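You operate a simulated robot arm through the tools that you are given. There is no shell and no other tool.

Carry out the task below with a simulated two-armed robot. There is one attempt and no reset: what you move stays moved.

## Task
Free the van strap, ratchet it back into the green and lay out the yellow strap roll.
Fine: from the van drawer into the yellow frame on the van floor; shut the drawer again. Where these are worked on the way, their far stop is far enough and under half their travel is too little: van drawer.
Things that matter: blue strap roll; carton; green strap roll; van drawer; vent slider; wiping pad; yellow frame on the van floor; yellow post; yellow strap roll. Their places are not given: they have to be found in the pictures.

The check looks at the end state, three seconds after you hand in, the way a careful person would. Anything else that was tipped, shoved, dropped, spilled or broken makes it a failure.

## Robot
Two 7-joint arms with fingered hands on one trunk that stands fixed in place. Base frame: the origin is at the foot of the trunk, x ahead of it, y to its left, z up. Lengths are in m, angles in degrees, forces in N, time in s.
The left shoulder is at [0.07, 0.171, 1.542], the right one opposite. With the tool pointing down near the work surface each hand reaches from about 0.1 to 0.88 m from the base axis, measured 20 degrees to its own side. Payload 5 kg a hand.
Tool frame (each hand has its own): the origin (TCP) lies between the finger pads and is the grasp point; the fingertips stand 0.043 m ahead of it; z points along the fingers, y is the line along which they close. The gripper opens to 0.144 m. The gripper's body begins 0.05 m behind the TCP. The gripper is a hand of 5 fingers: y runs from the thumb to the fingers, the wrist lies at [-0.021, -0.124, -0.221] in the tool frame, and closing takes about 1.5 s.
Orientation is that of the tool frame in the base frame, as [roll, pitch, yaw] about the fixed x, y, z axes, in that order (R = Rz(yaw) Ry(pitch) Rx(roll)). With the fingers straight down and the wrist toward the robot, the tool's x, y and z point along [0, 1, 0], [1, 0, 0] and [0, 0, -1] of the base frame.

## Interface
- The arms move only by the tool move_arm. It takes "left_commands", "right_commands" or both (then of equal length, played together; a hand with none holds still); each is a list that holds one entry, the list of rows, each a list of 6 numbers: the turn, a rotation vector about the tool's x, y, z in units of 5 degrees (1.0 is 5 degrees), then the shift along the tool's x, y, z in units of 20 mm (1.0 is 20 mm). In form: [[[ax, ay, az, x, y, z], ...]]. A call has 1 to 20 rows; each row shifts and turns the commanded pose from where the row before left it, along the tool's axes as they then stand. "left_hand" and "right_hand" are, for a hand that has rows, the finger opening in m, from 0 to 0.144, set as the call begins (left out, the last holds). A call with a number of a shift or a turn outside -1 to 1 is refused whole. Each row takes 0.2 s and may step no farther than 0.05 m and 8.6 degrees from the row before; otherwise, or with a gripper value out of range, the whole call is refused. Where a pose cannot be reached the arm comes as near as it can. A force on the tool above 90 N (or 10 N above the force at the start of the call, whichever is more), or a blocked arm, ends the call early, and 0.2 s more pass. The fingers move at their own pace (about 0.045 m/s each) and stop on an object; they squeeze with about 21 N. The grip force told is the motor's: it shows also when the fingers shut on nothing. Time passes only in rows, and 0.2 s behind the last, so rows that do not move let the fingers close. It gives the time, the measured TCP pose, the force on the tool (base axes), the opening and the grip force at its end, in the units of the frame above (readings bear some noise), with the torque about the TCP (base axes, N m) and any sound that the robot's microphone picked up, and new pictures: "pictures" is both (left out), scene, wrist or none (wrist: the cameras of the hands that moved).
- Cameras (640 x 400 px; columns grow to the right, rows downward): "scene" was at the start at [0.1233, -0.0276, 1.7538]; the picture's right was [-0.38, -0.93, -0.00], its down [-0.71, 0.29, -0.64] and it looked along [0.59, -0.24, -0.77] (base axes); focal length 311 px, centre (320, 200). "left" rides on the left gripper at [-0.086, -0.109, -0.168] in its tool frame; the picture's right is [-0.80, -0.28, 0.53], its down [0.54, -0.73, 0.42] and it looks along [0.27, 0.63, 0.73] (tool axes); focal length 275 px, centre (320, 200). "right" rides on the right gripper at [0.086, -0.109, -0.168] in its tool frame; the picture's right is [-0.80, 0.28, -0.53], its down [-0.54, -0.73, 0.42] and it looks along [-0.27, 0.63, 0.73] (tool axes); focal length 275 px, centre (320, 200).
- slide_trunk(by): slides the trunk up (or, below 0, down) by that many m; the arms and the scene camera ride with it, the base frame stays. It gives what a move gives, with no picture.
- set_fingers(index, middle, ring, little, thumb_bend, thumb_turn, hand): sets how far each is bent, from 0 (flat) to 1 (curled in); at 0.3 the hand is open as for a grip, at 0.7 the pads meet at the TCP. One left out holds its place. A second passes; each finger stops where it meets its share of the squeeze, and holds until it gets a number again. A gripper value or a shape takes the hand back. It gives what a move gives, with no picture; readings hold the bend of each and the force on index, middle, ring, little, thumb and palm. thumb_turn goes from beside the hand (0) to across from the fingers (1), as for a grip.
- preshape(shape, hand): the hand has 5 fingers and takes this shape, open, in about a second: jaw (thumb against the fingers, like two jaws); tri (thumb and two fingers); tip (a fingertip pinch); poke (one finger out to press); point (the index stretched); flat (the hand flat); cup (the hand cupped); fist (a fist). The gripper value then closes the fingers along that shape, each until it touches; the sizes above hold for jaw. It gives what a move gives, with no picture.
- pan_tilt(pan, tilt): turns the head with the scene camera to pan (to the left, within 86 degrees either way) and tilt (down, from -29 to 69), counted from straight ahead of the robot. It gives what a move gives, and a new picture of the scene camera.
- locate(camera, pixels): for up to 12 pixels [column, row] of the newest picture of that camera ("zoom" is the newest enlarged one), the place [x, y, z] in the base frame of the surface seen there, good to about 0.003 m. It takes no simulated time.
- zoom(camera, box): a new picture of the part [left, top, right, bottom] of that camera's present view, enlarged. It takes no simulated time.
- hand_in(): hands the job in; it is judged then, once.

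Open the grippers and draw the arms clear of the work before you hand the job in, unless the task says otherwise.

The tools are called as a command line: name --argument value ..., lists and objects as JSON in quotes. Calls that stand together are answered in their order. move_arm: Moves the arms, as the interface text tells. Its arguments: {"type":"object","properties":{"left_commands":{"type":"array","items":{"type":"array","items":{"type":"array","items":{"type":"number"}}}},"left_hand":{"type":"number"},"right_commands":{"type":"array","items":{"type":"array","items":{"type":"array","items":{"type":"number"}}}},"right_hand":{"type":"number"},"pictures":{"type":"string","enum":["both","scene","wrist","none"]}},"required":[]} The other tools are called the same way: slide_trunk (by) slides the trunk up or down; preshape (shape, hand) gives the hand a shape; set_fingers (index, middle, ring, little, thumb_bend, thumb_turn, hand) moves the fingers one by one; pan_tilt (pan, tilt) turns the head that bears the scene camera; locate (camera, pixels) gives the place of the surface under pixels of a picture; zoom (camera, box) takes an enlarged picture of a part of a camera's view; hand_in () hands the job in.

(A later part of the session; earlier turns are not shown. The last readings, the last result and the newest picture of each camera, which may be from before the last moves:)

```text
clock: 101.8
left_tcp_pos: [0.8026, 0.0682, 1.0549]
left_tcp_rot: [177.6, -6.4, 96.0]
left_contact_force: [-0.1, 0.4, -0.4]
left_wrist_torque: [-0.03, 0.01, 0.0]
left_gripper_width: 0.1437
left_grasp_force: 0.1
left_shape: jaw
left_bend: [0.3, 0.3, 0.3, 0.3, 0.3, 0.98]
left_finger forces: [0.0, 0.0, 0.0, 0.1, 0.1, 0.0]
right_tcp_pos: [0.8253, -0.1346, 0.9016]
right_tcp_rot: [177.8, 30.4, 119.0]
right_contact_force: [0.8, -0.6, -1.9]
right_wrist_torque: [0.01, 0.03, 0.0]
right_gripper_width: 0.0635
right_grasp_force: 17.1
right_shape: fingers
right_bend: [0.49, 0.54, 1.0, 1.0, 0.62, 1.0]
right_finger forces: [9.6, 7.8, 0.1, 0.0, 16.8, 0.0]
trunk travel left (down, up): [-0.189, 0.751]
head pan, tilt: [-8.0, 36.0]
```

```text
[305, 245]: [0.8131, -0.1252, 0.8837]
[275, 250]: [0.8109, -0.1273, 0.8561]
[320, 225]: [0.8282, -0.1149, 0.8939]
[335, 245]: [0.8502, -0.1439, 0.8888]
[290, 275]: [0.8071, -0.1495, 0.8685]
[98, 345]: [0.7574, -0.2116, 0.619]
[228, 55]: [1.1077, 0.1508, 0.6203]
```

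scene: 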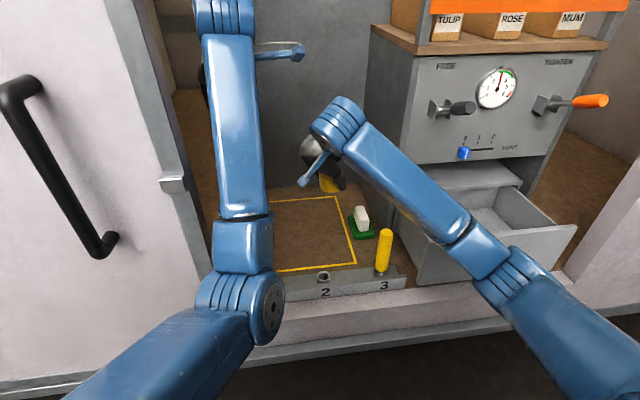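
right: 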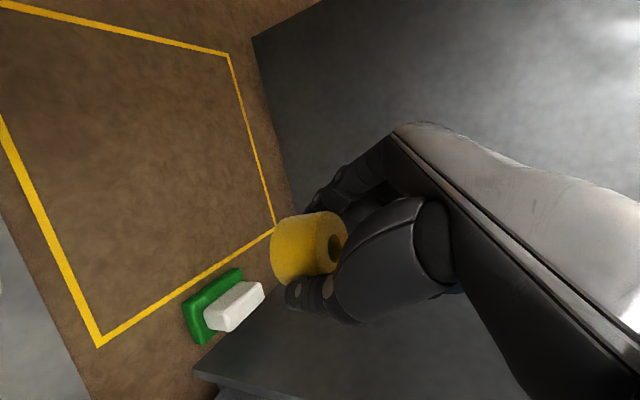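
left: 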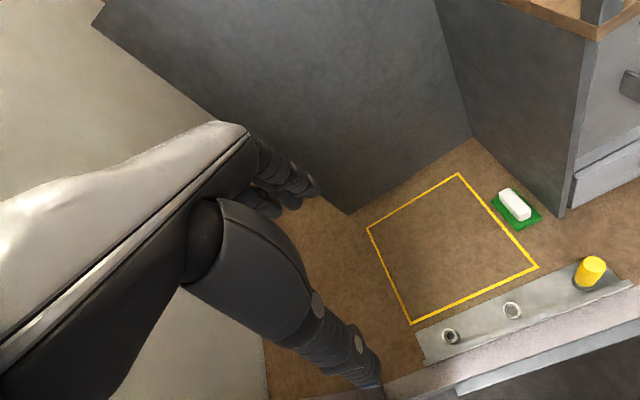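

Forearm clears the post and drawer. The roll's bottom is at z≈0.851; I'll lower 20 cm in two halves, shifting slightly left for margin, watching forces.

move_arm --right_commands '[[[0, 0, 0, 0.5725, 0.073, 0.825], [0, 0, 0, 0.5725, 0.073, 0.825], [0, 0, 0, 0.5725, 0.073, 0.825], [0, 0, 0, 0.5725, 0.073, 0.825], [0, 0, 0, 0.5725, 0.073, 0.825], [0, 0, 0, 0.5725, 0.073, 0.825]]]' --pictures "both"

```text
clock: 103.2
left_tcp_pos: [0.8043, 0.0681, 1.0557]
left_tcp_rot: [177.6, -6.4, 96.0]
left_contact_force: [0.7, 0.3, -0.1]
left_wrist_torque: [-0.01, 0.05, 0.01]
left_gripper_width: 0.1436
left_grasp_force: 0.1
left_shape: jaw
left_bend: [0.3, 0.3, 0.3, 0.3, 0.3, 0.98]
left_finger forces: [0.0, 0.0, 0.1, 0.0, 0.0, 0.1]
right_tcp_pos: [0.834, -0.1205, 0.7816]
right_tcp_rot: [177.8, 30.3, 118.9]
right_contact_force: [0.5, -1.1, -0.5]
right_wrist_torque: [0.05, 0.01, -0.03]
right_gripper_width: 0.0628
right_grasp_force: 17.0
right_shape: fingers
right_bend: [0.49, 0.54, 1.0, 1.0, 0.62, 1.0]
right_finger forces: [9.5, 7.8, 0.0, 0.0, 16.6, 0.0]
trunk travel left (down, up): [-0.189, 0.751]
head pan, tilt: [-8.0, 36.0]
```

scene: 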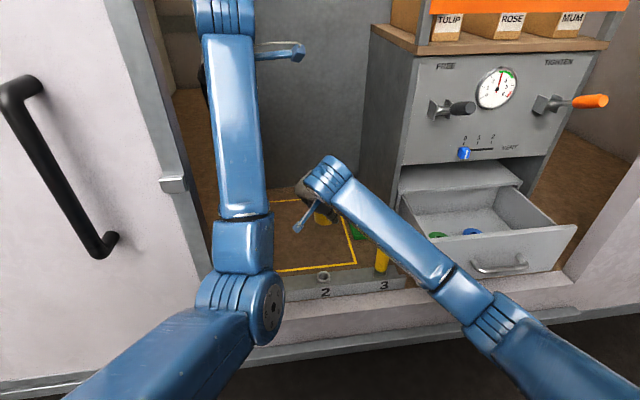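
right: 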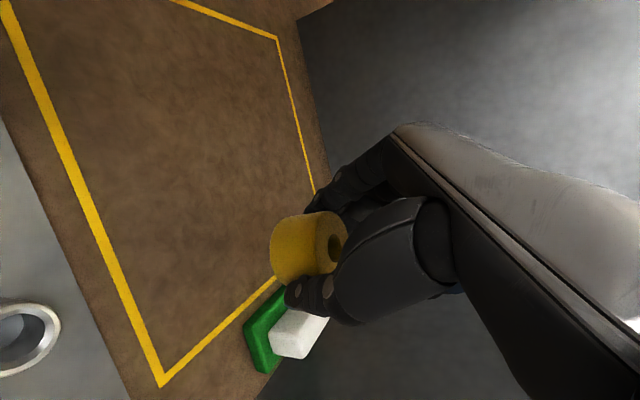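

Lowered to TCP z 0.78. I'll check the forearm's clearance above the post again before the last part.

locate --camera "scene" --pixels '[[330, 175], [360, 210], [385, 230], [375, 235], [400, 250], [425, 270], [383, 262], [450, 290], [480, 320], [395, 225]]'

zoom --camera "scene" --box '[270, 150, 470, 320]'

```text
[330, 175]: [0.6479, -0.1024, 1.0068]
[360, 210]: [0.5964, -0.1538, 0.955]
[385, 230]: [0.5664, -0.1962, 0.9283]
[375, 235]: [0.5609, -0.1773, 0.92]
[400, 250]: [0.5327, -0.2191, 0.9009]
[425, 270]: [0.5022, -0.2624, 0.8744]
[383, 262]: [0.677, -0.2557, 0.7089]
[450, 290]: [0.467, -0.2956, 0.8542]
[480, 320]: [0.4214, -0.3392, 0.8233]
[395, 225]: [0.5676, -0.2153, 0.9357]
```

```text
2.35 times, centred on (370, 235) of scene
```

zoom: 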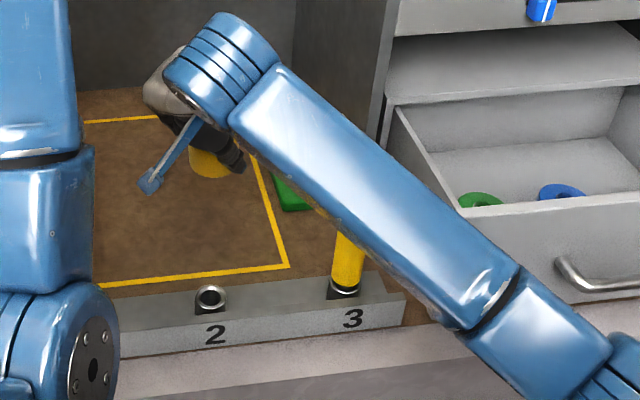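

The forearm keeps about 5 cm from the post. I'll lower a further 10 cm to just above the floor.

move_arm --right_commands '[[[0, 0, 0, 0.505, -0.03, 0.863], [0, 0, 0, 0.505, -0.03, 0.863], [0, 0, 0, 0.505, -0.03, 0.863], [0, 0, 0, 0.505, -0.03, 0.863], [0, 0, 0, 0.505, -0.03, 0.863]]]' --pictures "both"

zoom --camera "scene" --box '[270, 150, 470, 320]'

```text
clock: 104.4
left_tcp_pos: [0.8048, 0.0672, 1.0561]
left_tcp_rot: [177.7, -6.4, 96.1]
left_contact_force: [-0.3, 0.4, 0.3]
left_wrist_torque: [0.02, 0.0, 0.02]
left_gripper_width: 0.144
left_grasp_force: 0.1
left_shape: jaw
left_bend: [0.3, 0.3, 0.3, 0.3, 0.3, 0.98]
left_finger forces: [0.0, 0.0, 0.0, 0.1, 0.0, 0.0]
right_tcp_pos: [0.8324, -0.1198, 0.6815]
right_tcp_rot: [177.8, 30.4, 118.9]
right_contact_force: [0.8, -0.1, -1.0]
right_wrist_torque: [0.04, 0.03, -0.02]
right_gripper_width: 0.0632
right_grasp_force: 16.7
right_shape: fingers
right_bend: [0.49, 0.54, 1.0, 1.0, 0.62, 1.0]
right_finger forces: [9.7, 7.7, 0.0, 0.0, 16.6, 0.0]
trunk travel left (down, up): [-0.189, 0.751]
head pan, tilt: [-8.0, 36.0]
```

scene: 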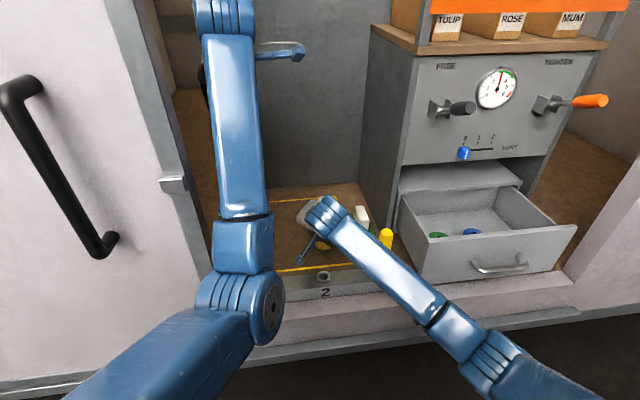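
right: 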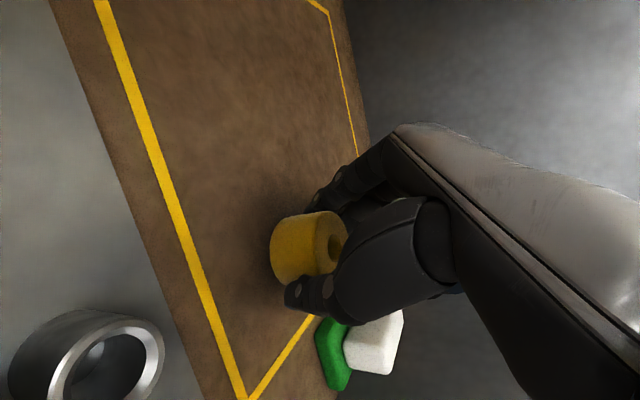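

```text
2.35 times, centred on (370, 235) of scene
```

zoom: 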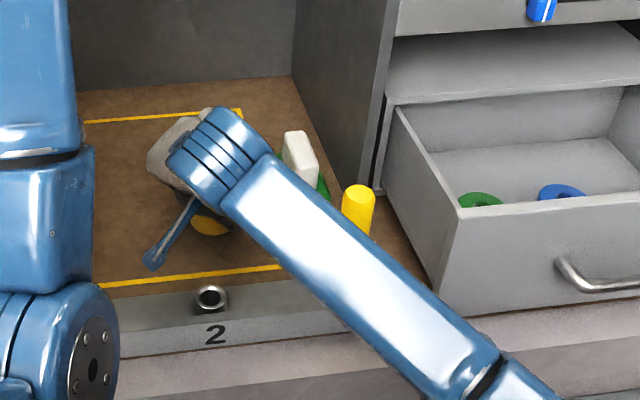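

About 1 cm above the floor. I'll lower in small steps until contact shows.

move_arm --right_commands '[[[0, 0, 0, 0.1, 0, 0.173], [0, 0, 0, 0.1, 0, 0.173], [0, 0, 0, 0, 0, 0]]]' --pictures "none"

move_arm --right_commands '[[[0, 0, 0, 0.05, 0, 0.087], [0, 0, 0, 0, 0, 0]]]' --pictures "wrist"

```text
clock: 105.2
left_tcp_pos: [0.8032, 0.0703, 1.0551]
left_tcp_rot: [177.6, -6.3, 96.0]
left_contact_force: [0.5, -0.6, 0.5]
left_wrist_torque: [-0.02, 0.01, 0.02]
left_gripper_width: 0.1439
left_grasp_force: 0.1
left_shape: jaw
left_bend: [0.3, 0.3, 0.3, 0.3, 0.3, 0.98]
left_finger forces: [0.0, 0.0, 0.0, 0.0, 0.1, 0.0]
right_tcp_pos: [0.8319, -0.1203, 0.6735]
right_tcp_rot: [177.8, 30.4, 119.0]
right_contact_force: [-0.6, 1.2, -1.4]
right_wrist_torque: [0.01, 0.04, 0.02]
right_gripper_width: 0.0631
right_grasp_force: 17.4
right_shape: fingers
right_bend: [0.49, 0.54, 1.0, 1.0, 0.62, 1.0]
right_finger forces: [9.7, 7.7, 0.0, 0.1, 16.7, 0.1]
trunk travel left (down, up): [-0.189, 0.751]
head pan, tilt: [-8.0, 36.0]
```

```text
clock: 105.8
left_tcp_pos: [0.8039, 0.0687, 1.0568]
left_tcp_rot: [177.7, -6.4, 96.1]
left_contact_force: [-0.3, 0.2, 0.2]
left_wrist_torque: [0.01, 0.0, 0.01]
left_gripper_width: 0.1435
left_grasp_force: 0.0
left_shape: jaw
left_bend: [0.3, 0.3, 0.3, 0.3, 0.3, 0.98]
left_finger forces: [0.1, 0.0, 0.0, 0.0, 0.0, 0.0]
right_tcp_pos: [0.8339, -0.12, 0.6714]
right_tcp_rot: [177.8, 30.4, 118.9]
right_contact_force: [-0.3, -0.5, -1.3]
right_wrist_torque: [0.07, 0.04, 0.0]
right_gripper_width: 0.0631
right_grasp_force: 17.0
right_shape: fingers
right_bend: [0.49, 0.54, 1.0, 1.0, 0.62, 1.0]
right_finger forces: [10.0, 8.4, 0.0, 0.0, 16.8, 0.0]
trunk travel left (down, up): [-0.189, 0.751]
head pan, tilt: [-8.0, 36.0]
```

right: 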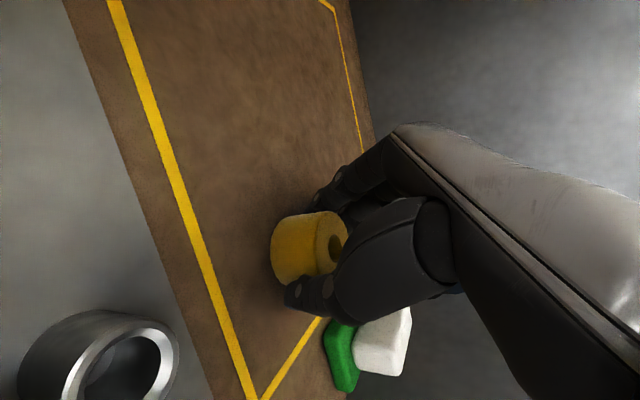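

Still no contact force. I'll lower another 2 mm and again 2 mm.

move_arm --right_commands '[[[0, 0, 0, 0.05, 0, 0.087], [0, 0, 0, 0, 0, 0]]]' --pictures "none"

move_arm --right_commands '[[[0, 0, 0, 0.05, 0, 0.087], [0, 0, 0, 0, 0, 0]]]' --pictures "none"

```text
clock: 106.4
left_tcp_pos: [0.8033, 0.0695, 1.0563]
left_tcp_rot: [177.7, -6.4, 96.0]
left_contact_force: [0.2, -0.8, 0.7]
left_wrist_torque: [0.0, -0.01, 0.01]
left_gripper_width: 0.1437
left_grasp_force: 0.0
left_shape: jaw
left_bend: [0.3, 0.3, 0.3, 0.3, 0.3, 0.98]
left_finger forces: [0.1, 0.0, 0.1, 0.1, 0.1, 0.1]
right_tcp_pos: [0.8329, -0.1207, 0.6704]
right_tcp_rot: [177.6, 30.5, 118.7]
right_contact_force: [-0.7, 0.1, 3.5]
right_wrist_torque: [0.08, -0.04, -0.02]
right_gripper_width: 0.0632
right_grasp_force: 18.5
right_shape: fingers
right_bend: [0.49, 0.54, 1.0, 1.0, 0.62, 1.0]
right_finger forces: [10.4, 9.4, 0.0, 0.0, 17.1, 0.0]
trunk travel left (down, up): [-0.189, 0.751]
head pan, tilt: [-8.0, 36.0]
```

```text
clock: 107.0
left_tcp_pos: [0.8024, 0.0677, 1.0573]
left_tcp_rot: [177.6, -6.4, 96.1]
left_contact_force: [0.9, 0.0, 0.0]
left_wrist_torque: [0.01, -0.01, 0.0]
left_gripper_width: 0.1437
left_grasp_force: 0.0
left_shape: jaw
left_bend: [0.3, 0.3, 0.3, 0.3, 0.3, 0.98]
left_finger forces: [0.1, 0.1, 0.0, 0.0, 0.0, 0.0]
right_tcp_pos: [0.8325, -0.1205, 0.6687]
right_tcp_rot: [177.6, 30.6, 118.8]
right_contact_force: [-0.8, -1.3, 12.5]
right_wrist_torque: [-0.01, -0.17, -0.1]
right_gripper_width: 0.0629
right_grasp_force: 19.6
right_shape: fingers
right_bend: [0.49, 0.54, 1.0, 1.0, 0.62, 1.0]
right_finger forces: [10.0, 10.1, 0.0, 0.0, 18.4, 0.0]
trunk travel left (down, up): [-0.189, 0.751]
head pan, tilt: [-8.0, 36.0]
```

Contact (12.5 N up): the roll rests on the floor. I'll relieve 1–2 mm and open the fingers.

move_arm --right_commands '[[[0, 0, 0, -0.04, 0, -0.07], [0, 0, 0, 0, 0, 0]]]' --pictures "none"

set_fingers --hand "right" --index 0.36 --middle 0.38 --thumb_bend 0.46

zoom --camera "right" --box '[200, 130, 440, 370]'

```text
clock: 107.6
left_tcp_pos: [0.8023, 0.069, 1.0574]
left_tcp_rot: [177.7, -6.3, 96.0]
left_contact_force: [-0.1, 0.3, -0.2]
left_wrist_torque: [-0.01, 0.0, 0.0]
left_gripper_width: 0.1439
left_grasp_force: 0.1
left_shape: jaw
left_bend: [0.3, 0.3, 0.3, 0.3, 0.3, 0.98]
left_finger forces: [0.0, 0.0, 0.0, 0.0, 0.0, 0.0]
right_tcp_pos: [0.8328, -0.1212, 0.6683]
right_tcp_rot: [177.8, 30.3, 118.9]
right_contact_force: [0.6, -1.9, 7.9]
right_wrist_torque: [0.1, -0.21, -0.06]
right_gripper_width: 0.0632
right_grasp_force: 19.2
right_shape: fingers
right_bend: [0.49, 0.54, 1.0, 1.0, 0.62, 1.0]
right_finger forces: [10.3, 10.2, 0.1, 0.0, 17.7, 0.0]
trunk travel left (down, up): [-0.189, 0.751]
head pan, tilt: [-8.0, 36.0]
```

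```text
clock: 108.6
left_tcp_pos: [0.8027, 0.0688, 1.056]
left_tcp_rot: [177.7, -6.4, 96.1]
left_contact_force: [0.3, -0.4, -0.3]
left_wrist_torque: [0.02, 0.02, 0.02]
left_gripper_width: 0.1438
left_grasp_force: 0.0
left_shape: jaw
left_bend: [0.3, 0.3, 0.3, 0.3, 0.3, 0.98]
left_finger forces: [0.0, 0.1, 0.0, 0.0, 0.1, 0.1]
right_tcp_pos: [0.8325, -0.1217, 0.6696]
right_tcp_rot: [177.7, 30.4, 118.9]
right_contact_force: [-0.1, 0.1, -0.4]
right_wrist_torque: [-0.02, 0.01, 0.03]
right_gripper_width: 0.11
right_grasp_force: 0.1
right_shape: fingers
right_bend: [0.36, 0.38, 1.0, 1.0, 0.46, 1.0]
right_finger forces: [0.0, 0.1, 0.0, 0.0, 0.0, 0.0]
trunk travel left (down, up): [-0.189, 0.751]
head pan, tilt: [-8.0, 36.0]
```

```text
1.67 times, centred on (320, 250) of right
```

zoom: 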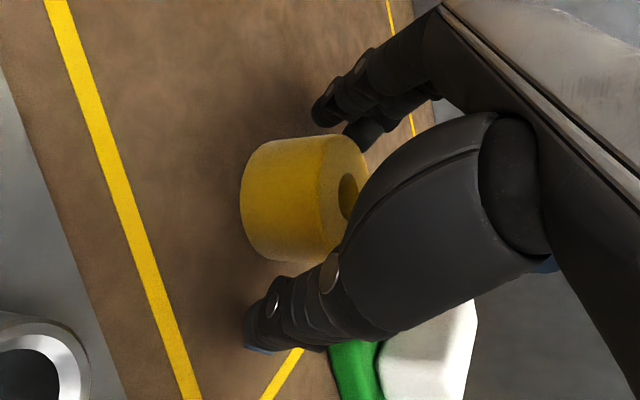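

The roll stands flat and free on the floor inside the frame. I'll lift the hand straight up.

move_arm --right_commands '[[[0, 0, 0, -0.4, 0, -0.7], [0, 0, 0, -0.5, 0, -0.866], [0, 0, 0, -0.5, 0, -0.866], [0, 0, 0, -0.5, 0, -0.866], [0, 0, 0, -0.5, 0, -0.866], [0, 0, 0, -0.5, 0, -0.866], [0, 0, 0, -0.5, 0, -0.866], [0, 0, 0, -0.5, 0, -0.866], [0, 0, 0, -0.5, 0, -0.866], [0, 0, 0, -0.5, 0, -0.866]]]' --pictures "both"

```text
clock: 110.8
left_tcp_pos: [0.8021, 0.0684, 1.0566]
left_tcp_rot: [177.7, -6.4, 96.0]
left_contact_force: [0.7, 0.4, 0.0]
left_wrist_torque: [0.01, 0.02, -0.01]
left_gripper_width: 0.1438
left_grasp_force: 0.1
left_shape: jaw
left_bend: [0.3, 0.3, 0.3, 0.3, 0.3, 0.98]
left_finger forces: [0.1, 0.0, 0.0, 0.0, 0.0, 0.1]
right_tcp_pos: [0.8255, -0.1254, 0.8647]
right_tcp_rot: [177.8, 30.4, 119.0]
right_contact_force: [-0.9, -0.8, 0.3]
right_wrist_torque: [-0.03, 0.01, 0.0]
right_gripper_width: 0.1105
right_grasp_force: 0.1
right_shape: fingers
right_bend: [0.36, 0.38, 1.0, 1.0, 0.46, 1.0]
right_finger forces: [0.1, 0.1, 0.1, 0.0, 0.1, 0.0]
trunk travel left (down, up): [-0.189, 0.751]
head pan, tilt: [-8.0, 36.0]
```

scene: 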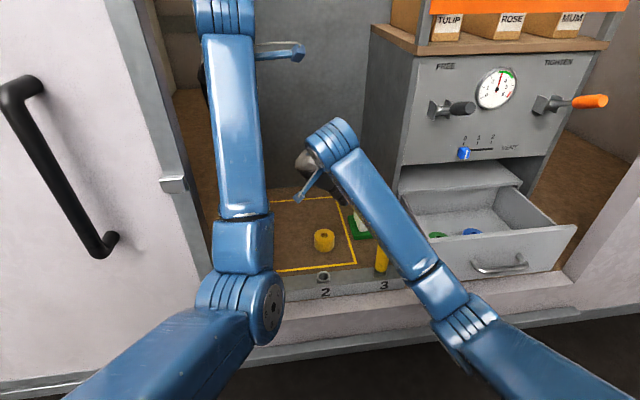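
right: 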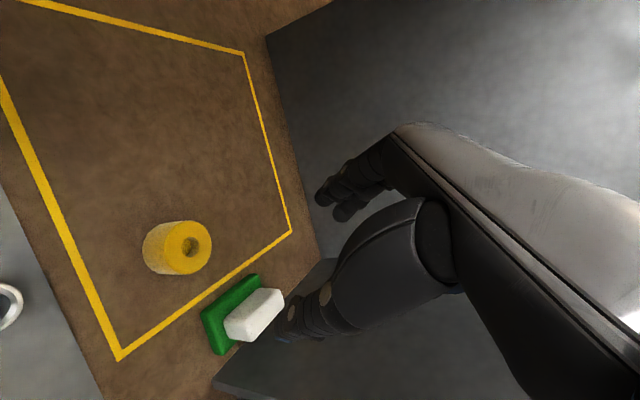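

The yellow roll stands inside the frame at (324,240). Now I'll bring the right hand back out the same way to go and shut the drawer.

move_arm --right_commands '[[[0, 0, 0, 0.45, -0.95, -0.35], [0, 0, 0, 0.45, -0.95, -0.35], [0, 0, 0, 0.45, -0.95, -0.35], [0, 0, 0, 0.45, -0.95, -0.35], [0, 0, 0, 0.45, -0.95, -0.35], [0, 0, 0, 0.45, -0.95, -0.35], [0, 0, 0, 0.45, -0.95, -0.35], [0, 0, 0, 0.45, -0.95, -0.35], [0, 0, 0, 0.45, -0.95, -0.35], [0, 0, 0, 0.45, -0.95, -0.35], [0, 0, 0, 0.45, -0.95, -0.35]]]' --pictures "none"

move_arm --right_commands '[[[0, 0, 0, -0.815, -0.543, 0.471], [0, 0, 0, -0.815, -0.543, 0.471], [0, 0, 0, -0.815, -0.543, 0.471], [0, 0, 0, -0.815, -0.543, 0.471], [0, 0, 0, -0.815, -0.543, 0.471], [0, 0, 0, -0.815, -0.543, 0.471], [0, 0, 0, -0.897, -0.598, 0.518], [0, 0, 0, -0.897, -0.598, 0.518], [0, 0, 0, -0.897, -0.598, 0.518], [0, 0, 0, -0.897, -0.598, 0.518], [0, 0, 0, -0.897, -0.598, 0.518], [0, 0, 0, -0.897, -0.598, 0.518]]]' --pictures "both"

```text
clock: 113.2
left_tcp_pos: [0.8023, 0.0701, 1.0567]
left_tcp_rot: [177.7, -6.4, 96.0]
left_contact_force: [-0.7, 0.3, -0.1]
left_wrist_torque: [-0.04, -0.01, 0.01]
left_gripper_width: 0.1437
left_grasp_force: 0.0
left_shape: jaw
left_bend: [0.3, 0.3, 0.3, 0.3, 0.3, 0.98]
left_finger forces: [0.0, 0.0, 0.0, 0.0, 0.0, 0.1]
right_tcp_pos: [0.5816, -0.1217, 0.8747]
right_tcp_rot: [177.9, 30.4, 118.9]
right_contact_force: [-0.9, 0.7, -0.5]
right_wrist_torque: [-0.06, 0.0, -0.02]
right_gripper_width: 0.1106
right_grasp_force: 0.1
right_shape: fingers
right_bend: [0.36, 0.38, 1.0, 1.0, 0.46, 1.0]
right_finger forces: [0.1, 0.0, 0.1, 0.0, 0.1, 0.0]
trunk travel left (down, up): [-0.189, 0.751]
head pan, tilt: [-8.0, 36.0]
```

```text
clock: 115.8
left_tcp_pos: [0.8023, 0.0694, 1.057]
left_tcp_rot: [177.6, -6.4, 96.1]
left_contact_force: [-1.4, -0.6, -0.3]
left_wrist_torque: [-0.01, -0.03, -0.01]
left_gripper_width: 0.1434
left_grasp_force: 0.1
left_shape: jaw
left_bend: [0.3, 0.3, 0.3, 0.3, 0.3, 0.98]
left_finger forces: [0.0, 0.0, 0.0, 0.0, 0.0, 0.1]
right_tcp_pos: [0.5815, -0.393, 0.8715]
right_tcp_rot: [177.8, 30.3, 119.0]
right_contact_force: [0.3, 0.1, 0.5]
right_wrist_torque: [0.02, -0.04, 0.04]
right_gripper_width: 0.1104
right_grasp_force: 0.1
right_shape: fingers
right_bend: [0.36, 0.38, 1.0, 1.0, 0.46, 1.0]
right_finger forces: [0.0, 0.0, 0.1, 0.0, 0.0, 0.0]
trunk travel left (down, up): [-0.189, 0.751]
head pan, tilt: [-8.0, 36.0]
```

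scene: 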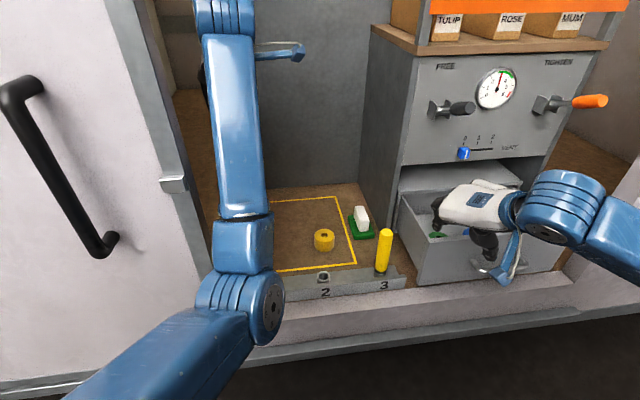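
right: 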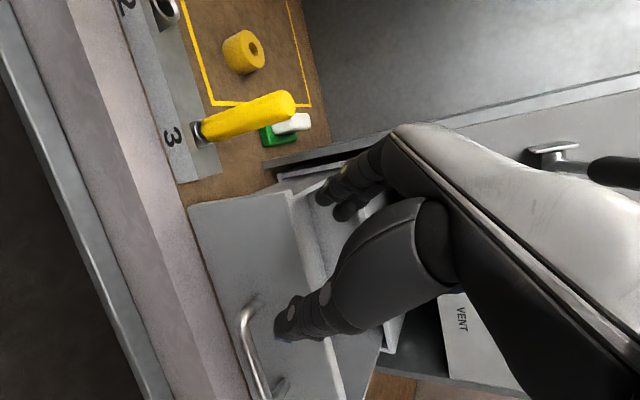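

The path back was clean. I'll back off further, undo the yaw and tilt, then pitch the fingers forward for pushing.

move_arm --right_commands '[[[0, 0, 0, 0.433, -0.866, -0.25], [0, 0, 0, 0.433, -0.866, -0.25], [0, 0, 0, 0.433, -0.866, -0.25], [0, 0, 0, 0.433, -0.866, -0.25], [0.5, -0.02, 0.866, 0, 0, 0], [0.5, -0.02, 0.866, 0, 0, 0], [0.5, -0.02, 0.866, 0, 0, 0], [0.5, -0.02, 0.866, 0, 0, 0], [0.5, -0.02, 0.866, 0, 0, 0], [0.5, -0.02, 0.866, 0, 0, 0], [0, 1, 0, 0, 0, 0], [0, 1, 0, 0, 0, 0], [0, 1, 0, 0, 0, 0], [0, 1, 0, 0, 0, 0], [0, 1, 0, 0, 0, 0], [0, 1, 0, 0, 0, 0]]]' --pictures "none"

move_arm --right_commands '[[[0, 0, 0, -0.9, 0, 0], [0, 0, 0, -0.9, 0, 0], [0, 0, 0, -0.9, 0, 0], [0, 0, 0, -0.9, 0, 0], [0, 0, 0, -0.9, 0, 0], [0, 0, 0, -0.9, 0, 0], [0, 0, 0, -0.9, 0, 0], [0, 0, 0, -0.9, 0, 0], [0, 0, 0, -0.8, 0, 0]]]' --pictures "none"

pan_tilt --pan -34 --tilt 34

```text
clock: 119.2
left_tcp_pos: [0.8028, 0.0693, 1.0565]
left_tcp_rot: [177.7, -6.3, 96.0]
left_contact_force: [0.4, 0.3, -0.6]
left_wrist_torque: [0.02, 0.03, -0.02]
left_gripper_width: 0.1439
left_grasp_force: 0.1
left_shape: jaw
left_bend: [0.3, 0.3, 0.3, 0.3, 0.3, 0.98]
left_finger forces: [0.0, 0.0, 0.1, 0.0, 0.1, 0.0]
right_tcp_pos: [0.5529, -0.4067, 0.8676]
right_tcp_rot: [177.9, -0.1, 90.0]
right_contact_force: [1.1, -1.2, 0.0]
right_wrist_torque: [0.0, 0.02, 0.0]
right_gripper_width: 0.1102
right_grasp_force: 0.0
right_shape: fingers
right_bend: [0.36, 0.38, 1.0, 1.0, 0.46, 1.0]
right_finger forces: [0.0, 0.0, 0.1, 0.0, 0.0, 0.1]
right hand out of reach, approached as far as the arm can: row 2, 3, 4, 5
trunk travel left (down, up): [-0.189, 0.751]
head pan, tilt: [-8.0, 36.0]
```

```text
clock: 121.2
left_tcp_pos: [0.804, 0.068, 1.0566]
left_tcp_rot: [177.6, -6.4, 96.0]
left_contact_force: [0.6, 0.0, -0.4]
left_wrist_torque: [0.01, 0.01, 0.03]
left_gripper_width: 0.1437
left_grasp_force: 0.1
left_shape: jaw
left_bend: [0.3, 0.3, 0.3, 0.3, 0.3, 0.98]
left_finger forces: [0.0, 0.1, 0.1, 0.0, 0.0, 0.1]
right_tcp_pos: [0.5516, -0.5671, 0.8661]
right_tcp_rot: [178.1, 0.0, 90.0]
right_contact_force: [0.4, -0.8, 0.4]
right_wrist_torque: [0.01, 0.03, 0.01]
right_gripper_width: 0.1107
right_grasp_force: 0.1
right_shape: fingers
right_bend: [0.36, 0.38, 1.0, 1.0, 0.46, 1.0]
right_finger forces: [0.0, 0.0, 0.1, 0.1, 0.0, 0.0]
trunk travel left (down, up): [-0.189, 0.751]
head pan, tilt: [-8.0, 36.0]
```

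```text
clock: 122.1
left_tcp_pos: [0.8038, 0.0682, 1.0565]
left_tcp_rot: [177.8, -6.4, 96.0]
left_contact_force: [0.5, 0.8, 0.0]
left_wrist_torque: [-0.02, -0.05, -0.01]
left_gripper_width: 0.1441
left_grasp_force: 0.0
left_shape: jaw
left_bend: [0.3, 0.3, 0.3, 0.3, 0.3, 0.98]
left_finger forces: [0.0, 0.0, 0.0, 0.1, 0.0, 0.0]
right_tcp_pos: [0.5518, -0.5645, 0.868]
right_tcp_rot: [177.9, 0.0, 90.1]
right_contact_force: [0.4, 0.9, 0.5]
right_wrist_torque: [0.01, 0.01, 0.01]
right_gripper_width: 0.1107
right_grasp_force: 0.0
right_shape: fingers
right_bend: [0.36, 0.38, 1.0, 1.0, 0.46, 1.0]
right_finger forces: [0.0, 0.0, 0.1, 0.0, 0.0, 0.1]
trunk travel left (down, up): [-0.189, 0.751]
head pan, tilt: [-34.0, 34.0]
```

scene: 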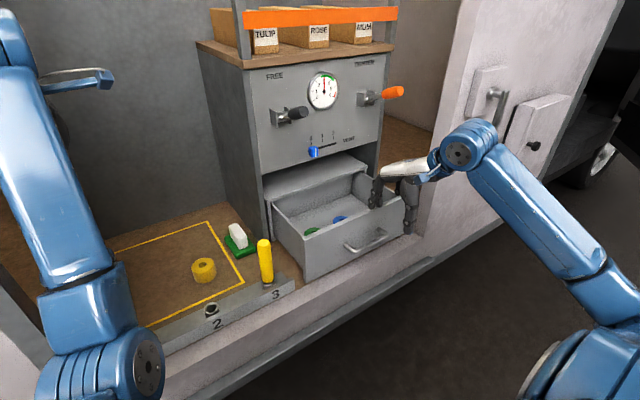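

The hand is at (0.552,-0.565,0.868), fingers down. I'll close the fingers and pitch the hand forward so the fingertips can push the drawer front just above its handle.

set_fingers --hand "right" --index 0.75 --middle 0.75 --ring 0.75 --little 0.75 --thumb_bend 0.75

move_arm --right_commands '[[[-1, 0, 0, 0, 0, 0], [-1, 0, 0, 0, 0, 0], [-1, 0, 0, 0, 0, 0], [-1, 0, 0, 0, 0, 0], [-1, 0, 0, 0, 0, 0], [-1, 0, 0, 0, 0, 0], [-1, 0, 0, 0, 0, 0], [-1, 0, 0, 0, 0, 0], [-1, 0, 0, 0, 0, 0], [-1, 0, 0, 0, 0, 0], [-1, 0, 0, 0, 0, 0], [-1, 0, 0, 0, 0, 0]]]' --pictures "both"

```text
clock: 123.1
left_tcp_pos: [0.8031, 0.0687, 1.0551]
left_tcp_rot: [177.6, -6.5, 96.1]
left_contact_force: [1.0, 0.2, 0.9]
left_wrist_torque: [-0.03, -0.01, -0.02]
left_gripper_width: 0.1437
left_grasp_force: 0.0
left_shape: jaw
left_bend: [0.3, 0.3, 0.3, 0.3, 0.3, 0.98]
left_finger forces: [0.1, 0.0, 0.0, 0.0, 0.1, 0.1]
right_tcp_pos: [0.5522, -0.5672, 0.8673]
right_tcp_rot: [178.0, -0.1, 90.0]
right_contact_force: [0.8, 0.8, -0.2]
right_wrist_torque: [0.01, 0.02, -0.03]
right_gripper_width: 0.0013
right_grasp_force: 0.1
right_shape: fingers
right_bend: [0.71, 0.74, 0.75, 0.75, 0.74, 1.0]
right_finger forces: [0.0, 0.0, 0.0, 0.0, 0.0, 0.1]
trunk travel left (down, up): [-0.189, 0.751]
head pan, tilt: [-34.0, 34.0]
```

```text
clock: 125.7
left_tcp_pos: [0.8026, 0.0693, 1.0562]
left_tcp_rot: [177.7, -6.4, 96.0]
left_contact_force: [-0.4, 0.1, 1.0]
left_wrist_torque: [0.03, -0.01, 0.01]
left_gripper_width: 0.1439
left_grasp_force: 0.1
left_shape: jaw
left_bend: [0.3, 0.3, 0.3, 0.3, 0.3, 0.98]
left_finger forces: [0.0, 0.0, 0.1, 0.0, 0.1, 0.0]
right_tcp_pos: [0.5513, -0.5666, 0.867]
right_tcp_rot: [117.9, -0.1, 90.0]
right_contact_force: [-0.8, -0.3, -0.4]
right_wrist_torque: [0.0, -0.04, 0.02]
right_gripper_width: 0.0013
right_grasp_force: 0.0
right_shape: fingers
right_bend: [0.71, 0.74, 0.75, 0.75, 0.74, 1.0]
right_finger forces: [0.0, 0.1, 0.1, 0.0, 0.0, 0.1]
trunk travel left (down, up): [-0.189, 0.751]
head pan, tilt: [-34.0, 34.0]
```

scene: 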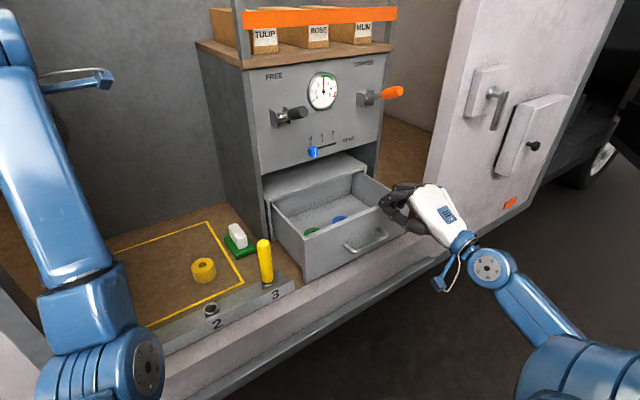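
right: 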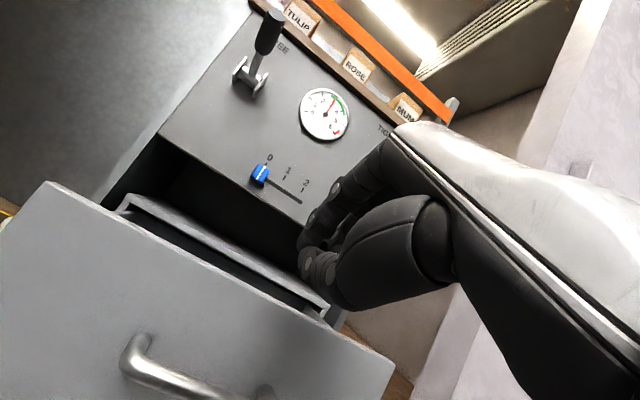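

I'll lower 8 cm so the closed fingertips face the drawer front above the handle.

move_arm --right_commands '[[[0, 0, 0, 0.15, -0.883, 0.469], [0, 0, 0, 0.15, -0.883, 0.469], [0, 0, 0, 0.15, -0.883, 0.469], [0, 0, 0, 0.15, -0.883, 0.469]]]' --pictures "both"

zoom --camera "scene" --box '[270, 150, 470, 310]'

```text
clock: 126.7
left_tcp_pos: [0.8033, 0.0679, 1.0564]
left_tcp_rot: [177.7, -6.5, 96.0]
left_contact_force: [0.5, -0.6, 0.7]
left_wrist_torque: [0.0, -0.01, -0.01]
left_gripper_width: 0.1437
left_grasp_force: 0.0
left_shape: jaw
left_bend: [0.3, 0.3, 0.3, 0.3, 0.3, 0.98]
left_finger forces: [0.0, 0.0, 0.1, 0.0, 0.0, 0.0]
right_tcp_pos: [0.5524, -0.5547, 0.7856]
right_tcp_rot: [118.0, 0.0, 89.9]
right_contact_force: [-0.2, 0.0, -0.2]
right_wrist_torque: [-0.01, 0.0, 0.01]
right_gripper_width: 0.0016
right_grasp_force: 0.0
right_shape: fingers
right_bend: [0.71, 0.74, 0.75, 0.75, 0.74, 1.0]
right_finger forces: [0.1, 0.1, 0.1, 0.0, 0.1, 0.1]
trunk travel left (down, up): [-0.189, 0.751]
head pan, tilt: [-34.0, 34.0]
```

scene: 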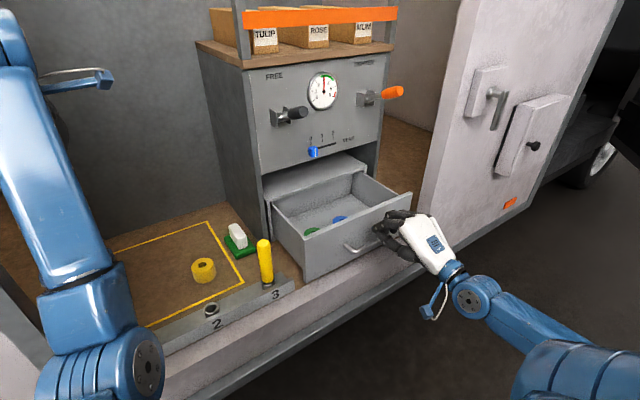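
right: 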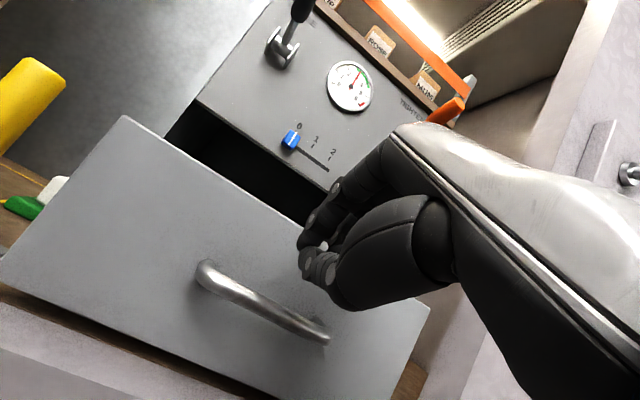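

```text
2.50 times, centred on (370, 230) of scene
```

zoom: 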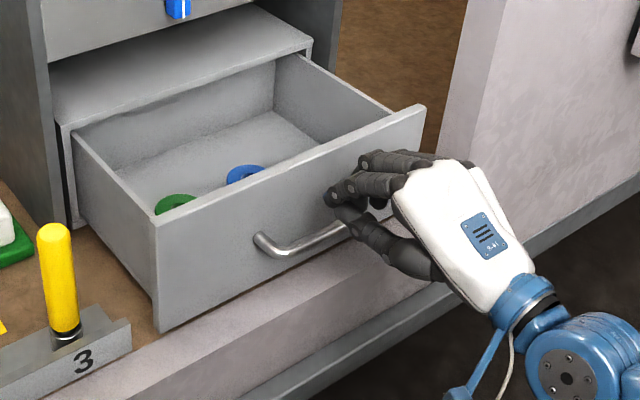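

The closed fingertips face the drawer front above the handle. I'll push straight forward 12 cm.

move_arm --right_commands '[[[0, 0, 0, 0, 0.469, 0.883], [0, 0, 0, 0, 0.469, 0.883], [0, 0, 0, 0, 0.469, 0.883], [0, 0, 0, 0, 0.469, 0.883], [0, 0, 0, 0, 0.469, 0.883], [0, 0, 0, 0, 0.469, 0.883]]]' --pictures "both"

zoom --camera "scene" --box '[250, 140, 450, 300]'

```text
clock: 128.1
left_tcp_pos: [0.8041, 0.0686, 1.056]
left_tcp_rot: [177.7, -6.4, 96.0]
left_contact_force: [-0.1, -0.5, -0.5]
left_wrist_torque: [-0.02, 0.02, -0.03]
left_gripper_width: 0.1441
left_grasp_force: 0.0
left_shape: jaw
left_bend: [0.3, 0.3, 0.3, 0.3, 0.3, 0.98]
left_finger forces: [0.1, 0.1, 0.0, 0.0, 0.0, 0.0]
right_tcp_pos: [0.6733, -0.5558, 0.7854]
right_tcp_rot: [118.0, 0.0, 90.1]
right_contact_force: [-0.6, 0.0, 0.2]
right_wrist_torque: [-0.02, 0.01, 0.03]
right_gripper_width: 0.0014
right_grasp_force: 0.1
right_shape: fingers
right_bend: [0.71, 0.74, 0.75, 0.75, 0.74, 1.0]
right_finger forces: [0.0, 0.0, 0.1, 0.0, 0.0, 0.1]
trunk travel left (down, up): [-0.189, 0.751]
head pan, tilt: [-34.0, 34.0]
```

scene: 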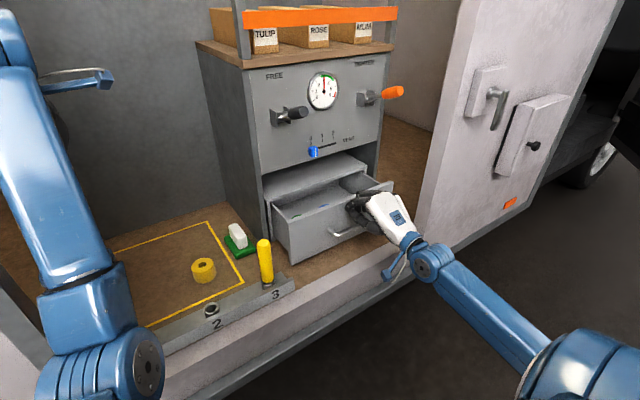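
right: 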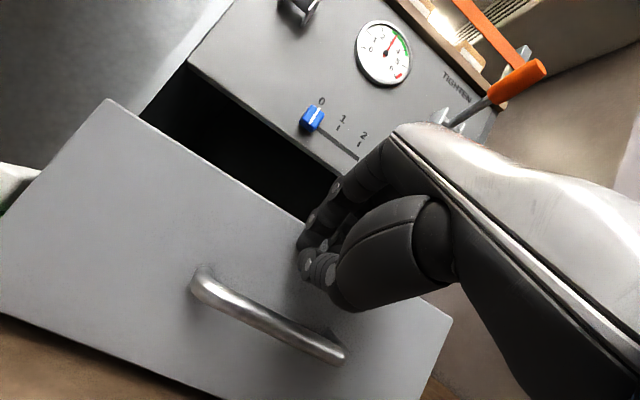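

```text
2.50 times, centred on (350, 220) of scene
```

zoom: 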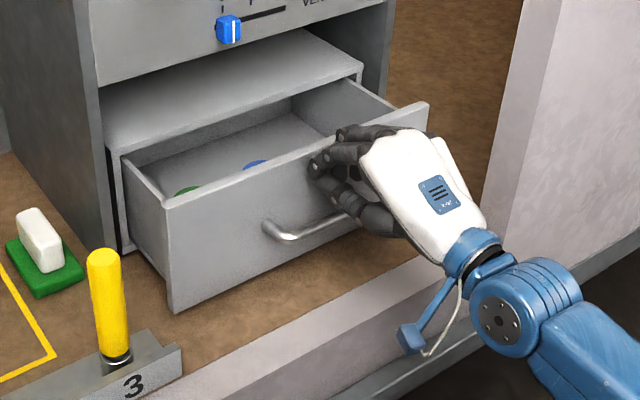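

The drawer slides in. I'll push another 10 cm.

move_arm --right_commands '[[[0, 0, 0, 0, 0.469, 0.883], [0, 0, 0, 0, 0.469, 0.883], [0, 0, 0, 0, 0.469, 0.883], [0, 0, 0, 0, 0.469, 0.883], [0, 0, 0, 0, 0.469, 0.883]]]' --pictures "both"

zoom --camera "scene" --box '[250, 140, 450, 300]'

```text
clock: 129.3
left_tcp_pos: [0.8034, 0.0694, 1.0555]
left_tcp_rot: [177.7, -6.4, 96.1]
left_contact_force: [1.0, -0.5, -0.3]
left_wrist_torque: [0.0, 0.03, -0.01]
left_gripper_width: 0.1436
left_grasp_force: 0.1
left_shape: jaw
left_bend: [0.3, 0.3, 0.3, 0.3, 0.3, 0.98]
left_finger forces: [0.0, 0.0, 0.1, 0.1, 0.1, 0.0]
right_tcp_pos: [0.7743, -0.553, 0.7859]
right_tcp_rot: [118.2, 0.0, 89.9]
right_contact_force: [0.1, 1.0, -1.1]
right_wrist_torque: [0.0, -0.02, -0.02]
right_gripper_width: 0.001
right_grasp_force: 0.1
right_shape: fingers
right_bend: [0.72, 0.74, 0.75, 0.75, 0.74, 1.0]
right_finger forces: [0.0, 0.0, 0.0, 0.0, 0.1, 0.0]
trunk travel left (down, up): [-0.189, 0.751]
head pan, tilt: [-34.0, 34.0]
```

scene: 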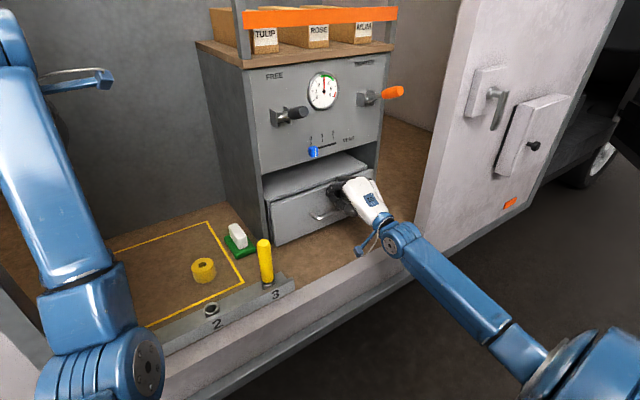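
right: 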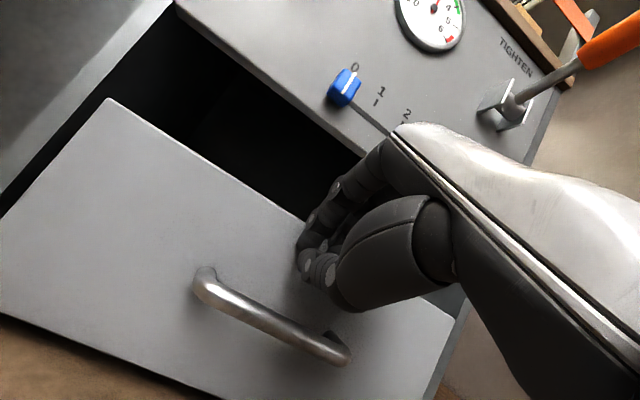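

```text
2.50 times, centred on (350, 220) of scene
```

zoom: 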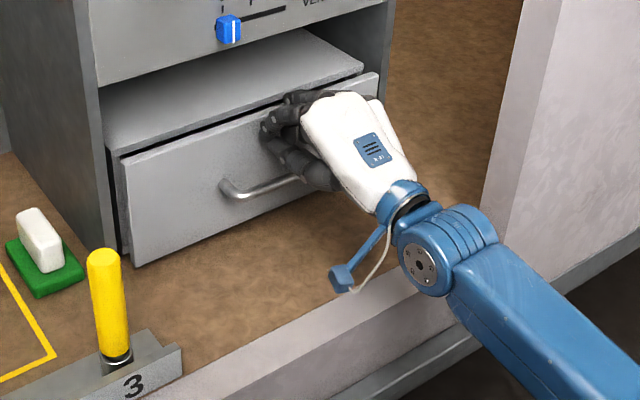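

Nearly shut. I'll finish with smaller steps until the stop is felt.

move_arm --right_commands '[[[0, 0, 0, 0, 0.28, 0.53], [0, 0, 0, 0, 0.28, 0.53], [0, 0, 0, 0, 0.14, 0.26], [0, 0, 0, 0, 0, 0]]]' --pictures "both"

zoom --camera "scene" --box '[250, 140, 450, 300]'

```text
clock: 130.3
left_tcp_pos: [0.8014, 0.0677, 1.0576]
left_tcp_rot: [177.5, -6.3, 96.1]
left_contact_force: [0.0, -0.1, -0.1]
left_wrist_torque: [-0.03, 0.04, -0.02]
left_gripper_width: 0.1436
left_grasp_force: 0.0
left_shape: jaw
left_bend: [0.3, 0.3, 0.3, 0.3, 0.3, 0.98]
left_finger forces: [0.0, 0.1, 0.0, 0.0, 0.1, 0.1]
right_tcp_pos: [0.8012, -0.5538, 0.7887]
right_tcp_rot: [117.8, 0.0, 90.0]
right_contact_force: [-15.2, 2.8, 2.1]
right_wrist_torque: [0.03, 0.07, 0.15]
right_gripper_width: 0.0003
right_grasp_force: 15.3
right_shape: fingers
right_bend: [0.73, 0.74, 0.75, 0.75, 0.74, 1.0]
right_finger forces: [31.5, 0.0, 0.1, 0.0, 0.0, 0.0]
trunk travel left (down, up): [-0.189, 0.751]
head pan, tilt: [-34.0, 34.0]
```

scene: 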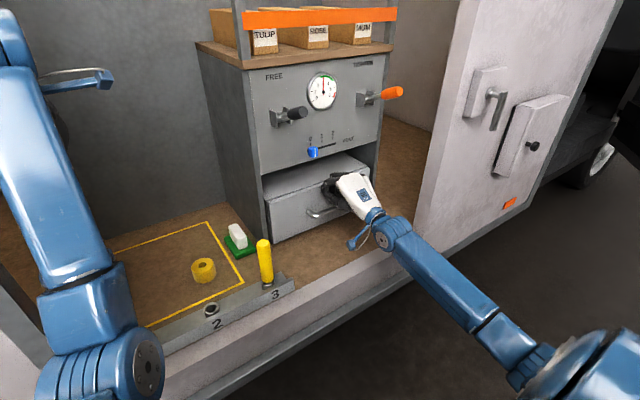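
right: 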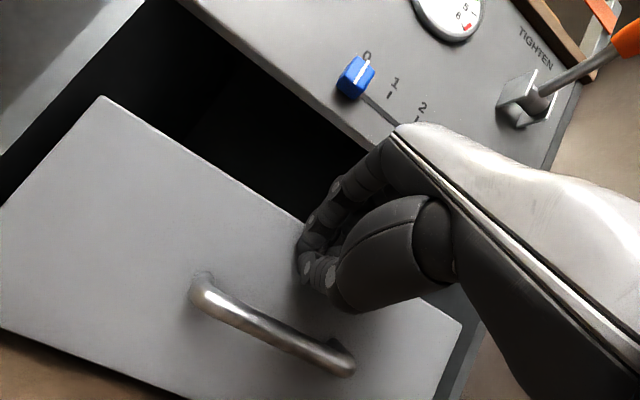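

```text
2.50 times, centred on (350, 220) of scene
```

zoom: 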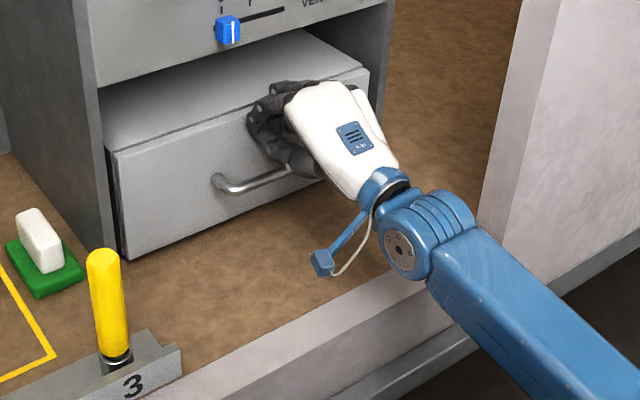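

The stop is felt at 15 N. I'll verify that the drawer front is back at x≈0.845.

locate --camera "zoom" --pixels '[[130, 180], [160, 220], [200, 150], [240, 220], [355, 90], [180, 200]]'

move_arm --right_commands '[[[0, 0, 0, 0, 0.12, 0.22], [0, 0, 0, 0, 0.0, 0.0]]]' --pictures "none"

```text
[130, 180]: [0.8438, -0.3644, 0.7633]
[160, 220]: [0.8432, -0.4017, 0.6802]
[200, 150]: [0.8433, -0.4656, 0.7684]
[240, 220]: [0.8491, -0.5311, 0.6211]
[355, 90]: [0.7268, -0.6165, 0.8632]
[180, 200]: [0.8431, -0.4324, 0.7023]
```

```text
clock: 130.9
left_tcp_pos: [0.8005, 0.0689, 1.0589]
left_tcp_rot: [177.5, -6.2, 96.0]
left_contact_force: [-0.3, -0.3, 0.1]
left_wrist_torque: [-0.02, 0.0, 0.02]
left_gripper_width: 0.1439
left_grasp_force: 0.1
left_shape: jaw
left_bend: [0.3, 0.3, 0.3, 0.3, 0.3, 0.98]
left_finger forces: [0.0, 0.0, 0.0, 0.0, 0.0, 0.1]
right_tcp_pos: [0.806, -0.5532, 0.7888]
right_tcp_rot: [117.8, 0.0, 90.2]
right_contact_force: [-24.9, 5.2, 6.2]
right_wrist_torque: [0.13, 0.01, 0.31]
right_gripper_width: 0.0001
right_grasp_force: 0.0
right_shape: fingers
right_bend: [0.74, 0.75, 0.75, 0.75, 0.73, 1.0]
right_finger forces: [0.0, 0.0, 0.0, 0.1, 0.0, 0.0]
trunk travel left (down, up): [-0.189, 0.751]
head pan, tilt: [-34.0, 34.0]
```

Front at x≈0.843 with force rising to 25 N: fully shut. I'll withdraw the hand straight back.

move_arm --right_commands '[[[0, 0, 0, 0, -0.469, -0.883], [0, 0, 0, 0, -0.469, -0.883], [0, 0, 0, 0, -0.469, -0.883], [0, 0, 0, 0, -0.469, -0.883], [0, 0, 0, 0, -0.469, -0.883], [0, 0, 0, 0, -0.469, -0.883], [0, 0, 0, 0, -0.469, -0.883], [0, 0, 0, 0, -0.469, -0.883], [0, 0, 0, 0, -0.469, -0.883], [0, 0, 0, 0, -0.469, -0.883], [0, 0, 0, 0, -0.469, -0.883]]]' --pictures "both"

zoom --camera "scene" --box '[200, 60, 420, 270]'

```text
clock: 133.3
left_tcp_pos: [0.8035, 0.0697, 1.0564]
left_tcp_rot: [177.7, -6.4, 96.0]
left_contact_force: [-0.4, -0.9, -0.3]
left_wrist_torque: [0.03, 0.0, -0.02]
left_gripper_width: 0.1439
left_grasp_force: 0.1
left_shape: jaw
left_bend: [0.3, 0.3, 0.3, 0.3, 0.3, 0.98]
left_finger forces: [0.1, 0.1, 0.0, 0.0, 0.0, 0.0]
right_tcp_pos: [0.5867, -0.5542, 0.7869]
right_tcp_rot: [118.0, 0.0, 90.0]
right_contact_force: [-0.5, 1.1, -0.5]
right_wrist_torque: [0.02, 0.0, 0.0]
right_gripper_width: 0.0014
right_grasp_force: 0.0
right_shape: fingers
right_bend: [0.74, 0.75, 0.75, 0.75, 0.73, 1.0]
right_finger forces: [0.0, 0.1, 0.1, 0.0, 0.0, 0.0]
trunk travel left (down, up): [-0.189, 0.751]
head pan, tilt: [-34.0, 34.0]
```

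scene: 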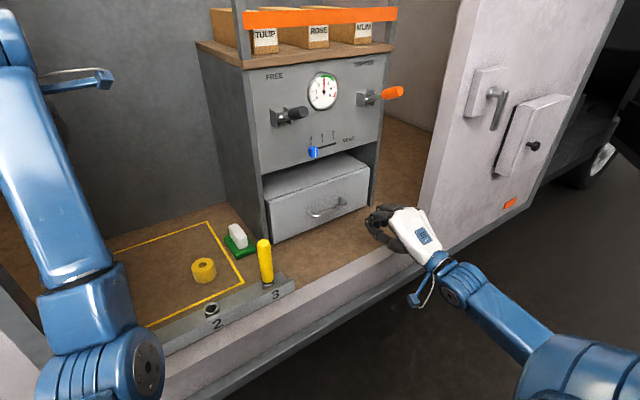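
right: 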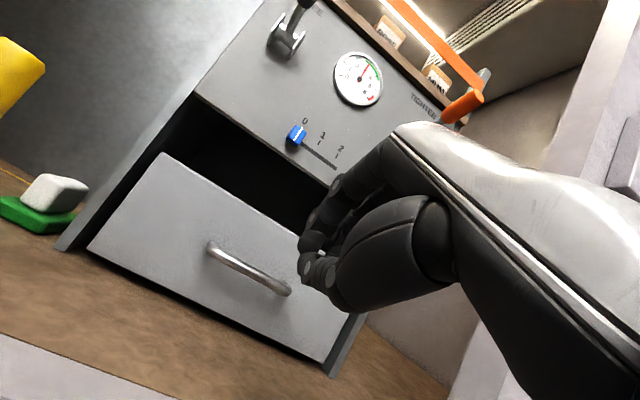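

```text
1.90 times, centred on (310, 165) of scene
```

zoom: 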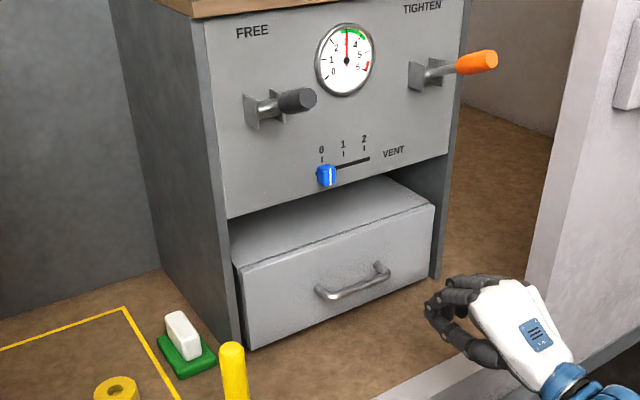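

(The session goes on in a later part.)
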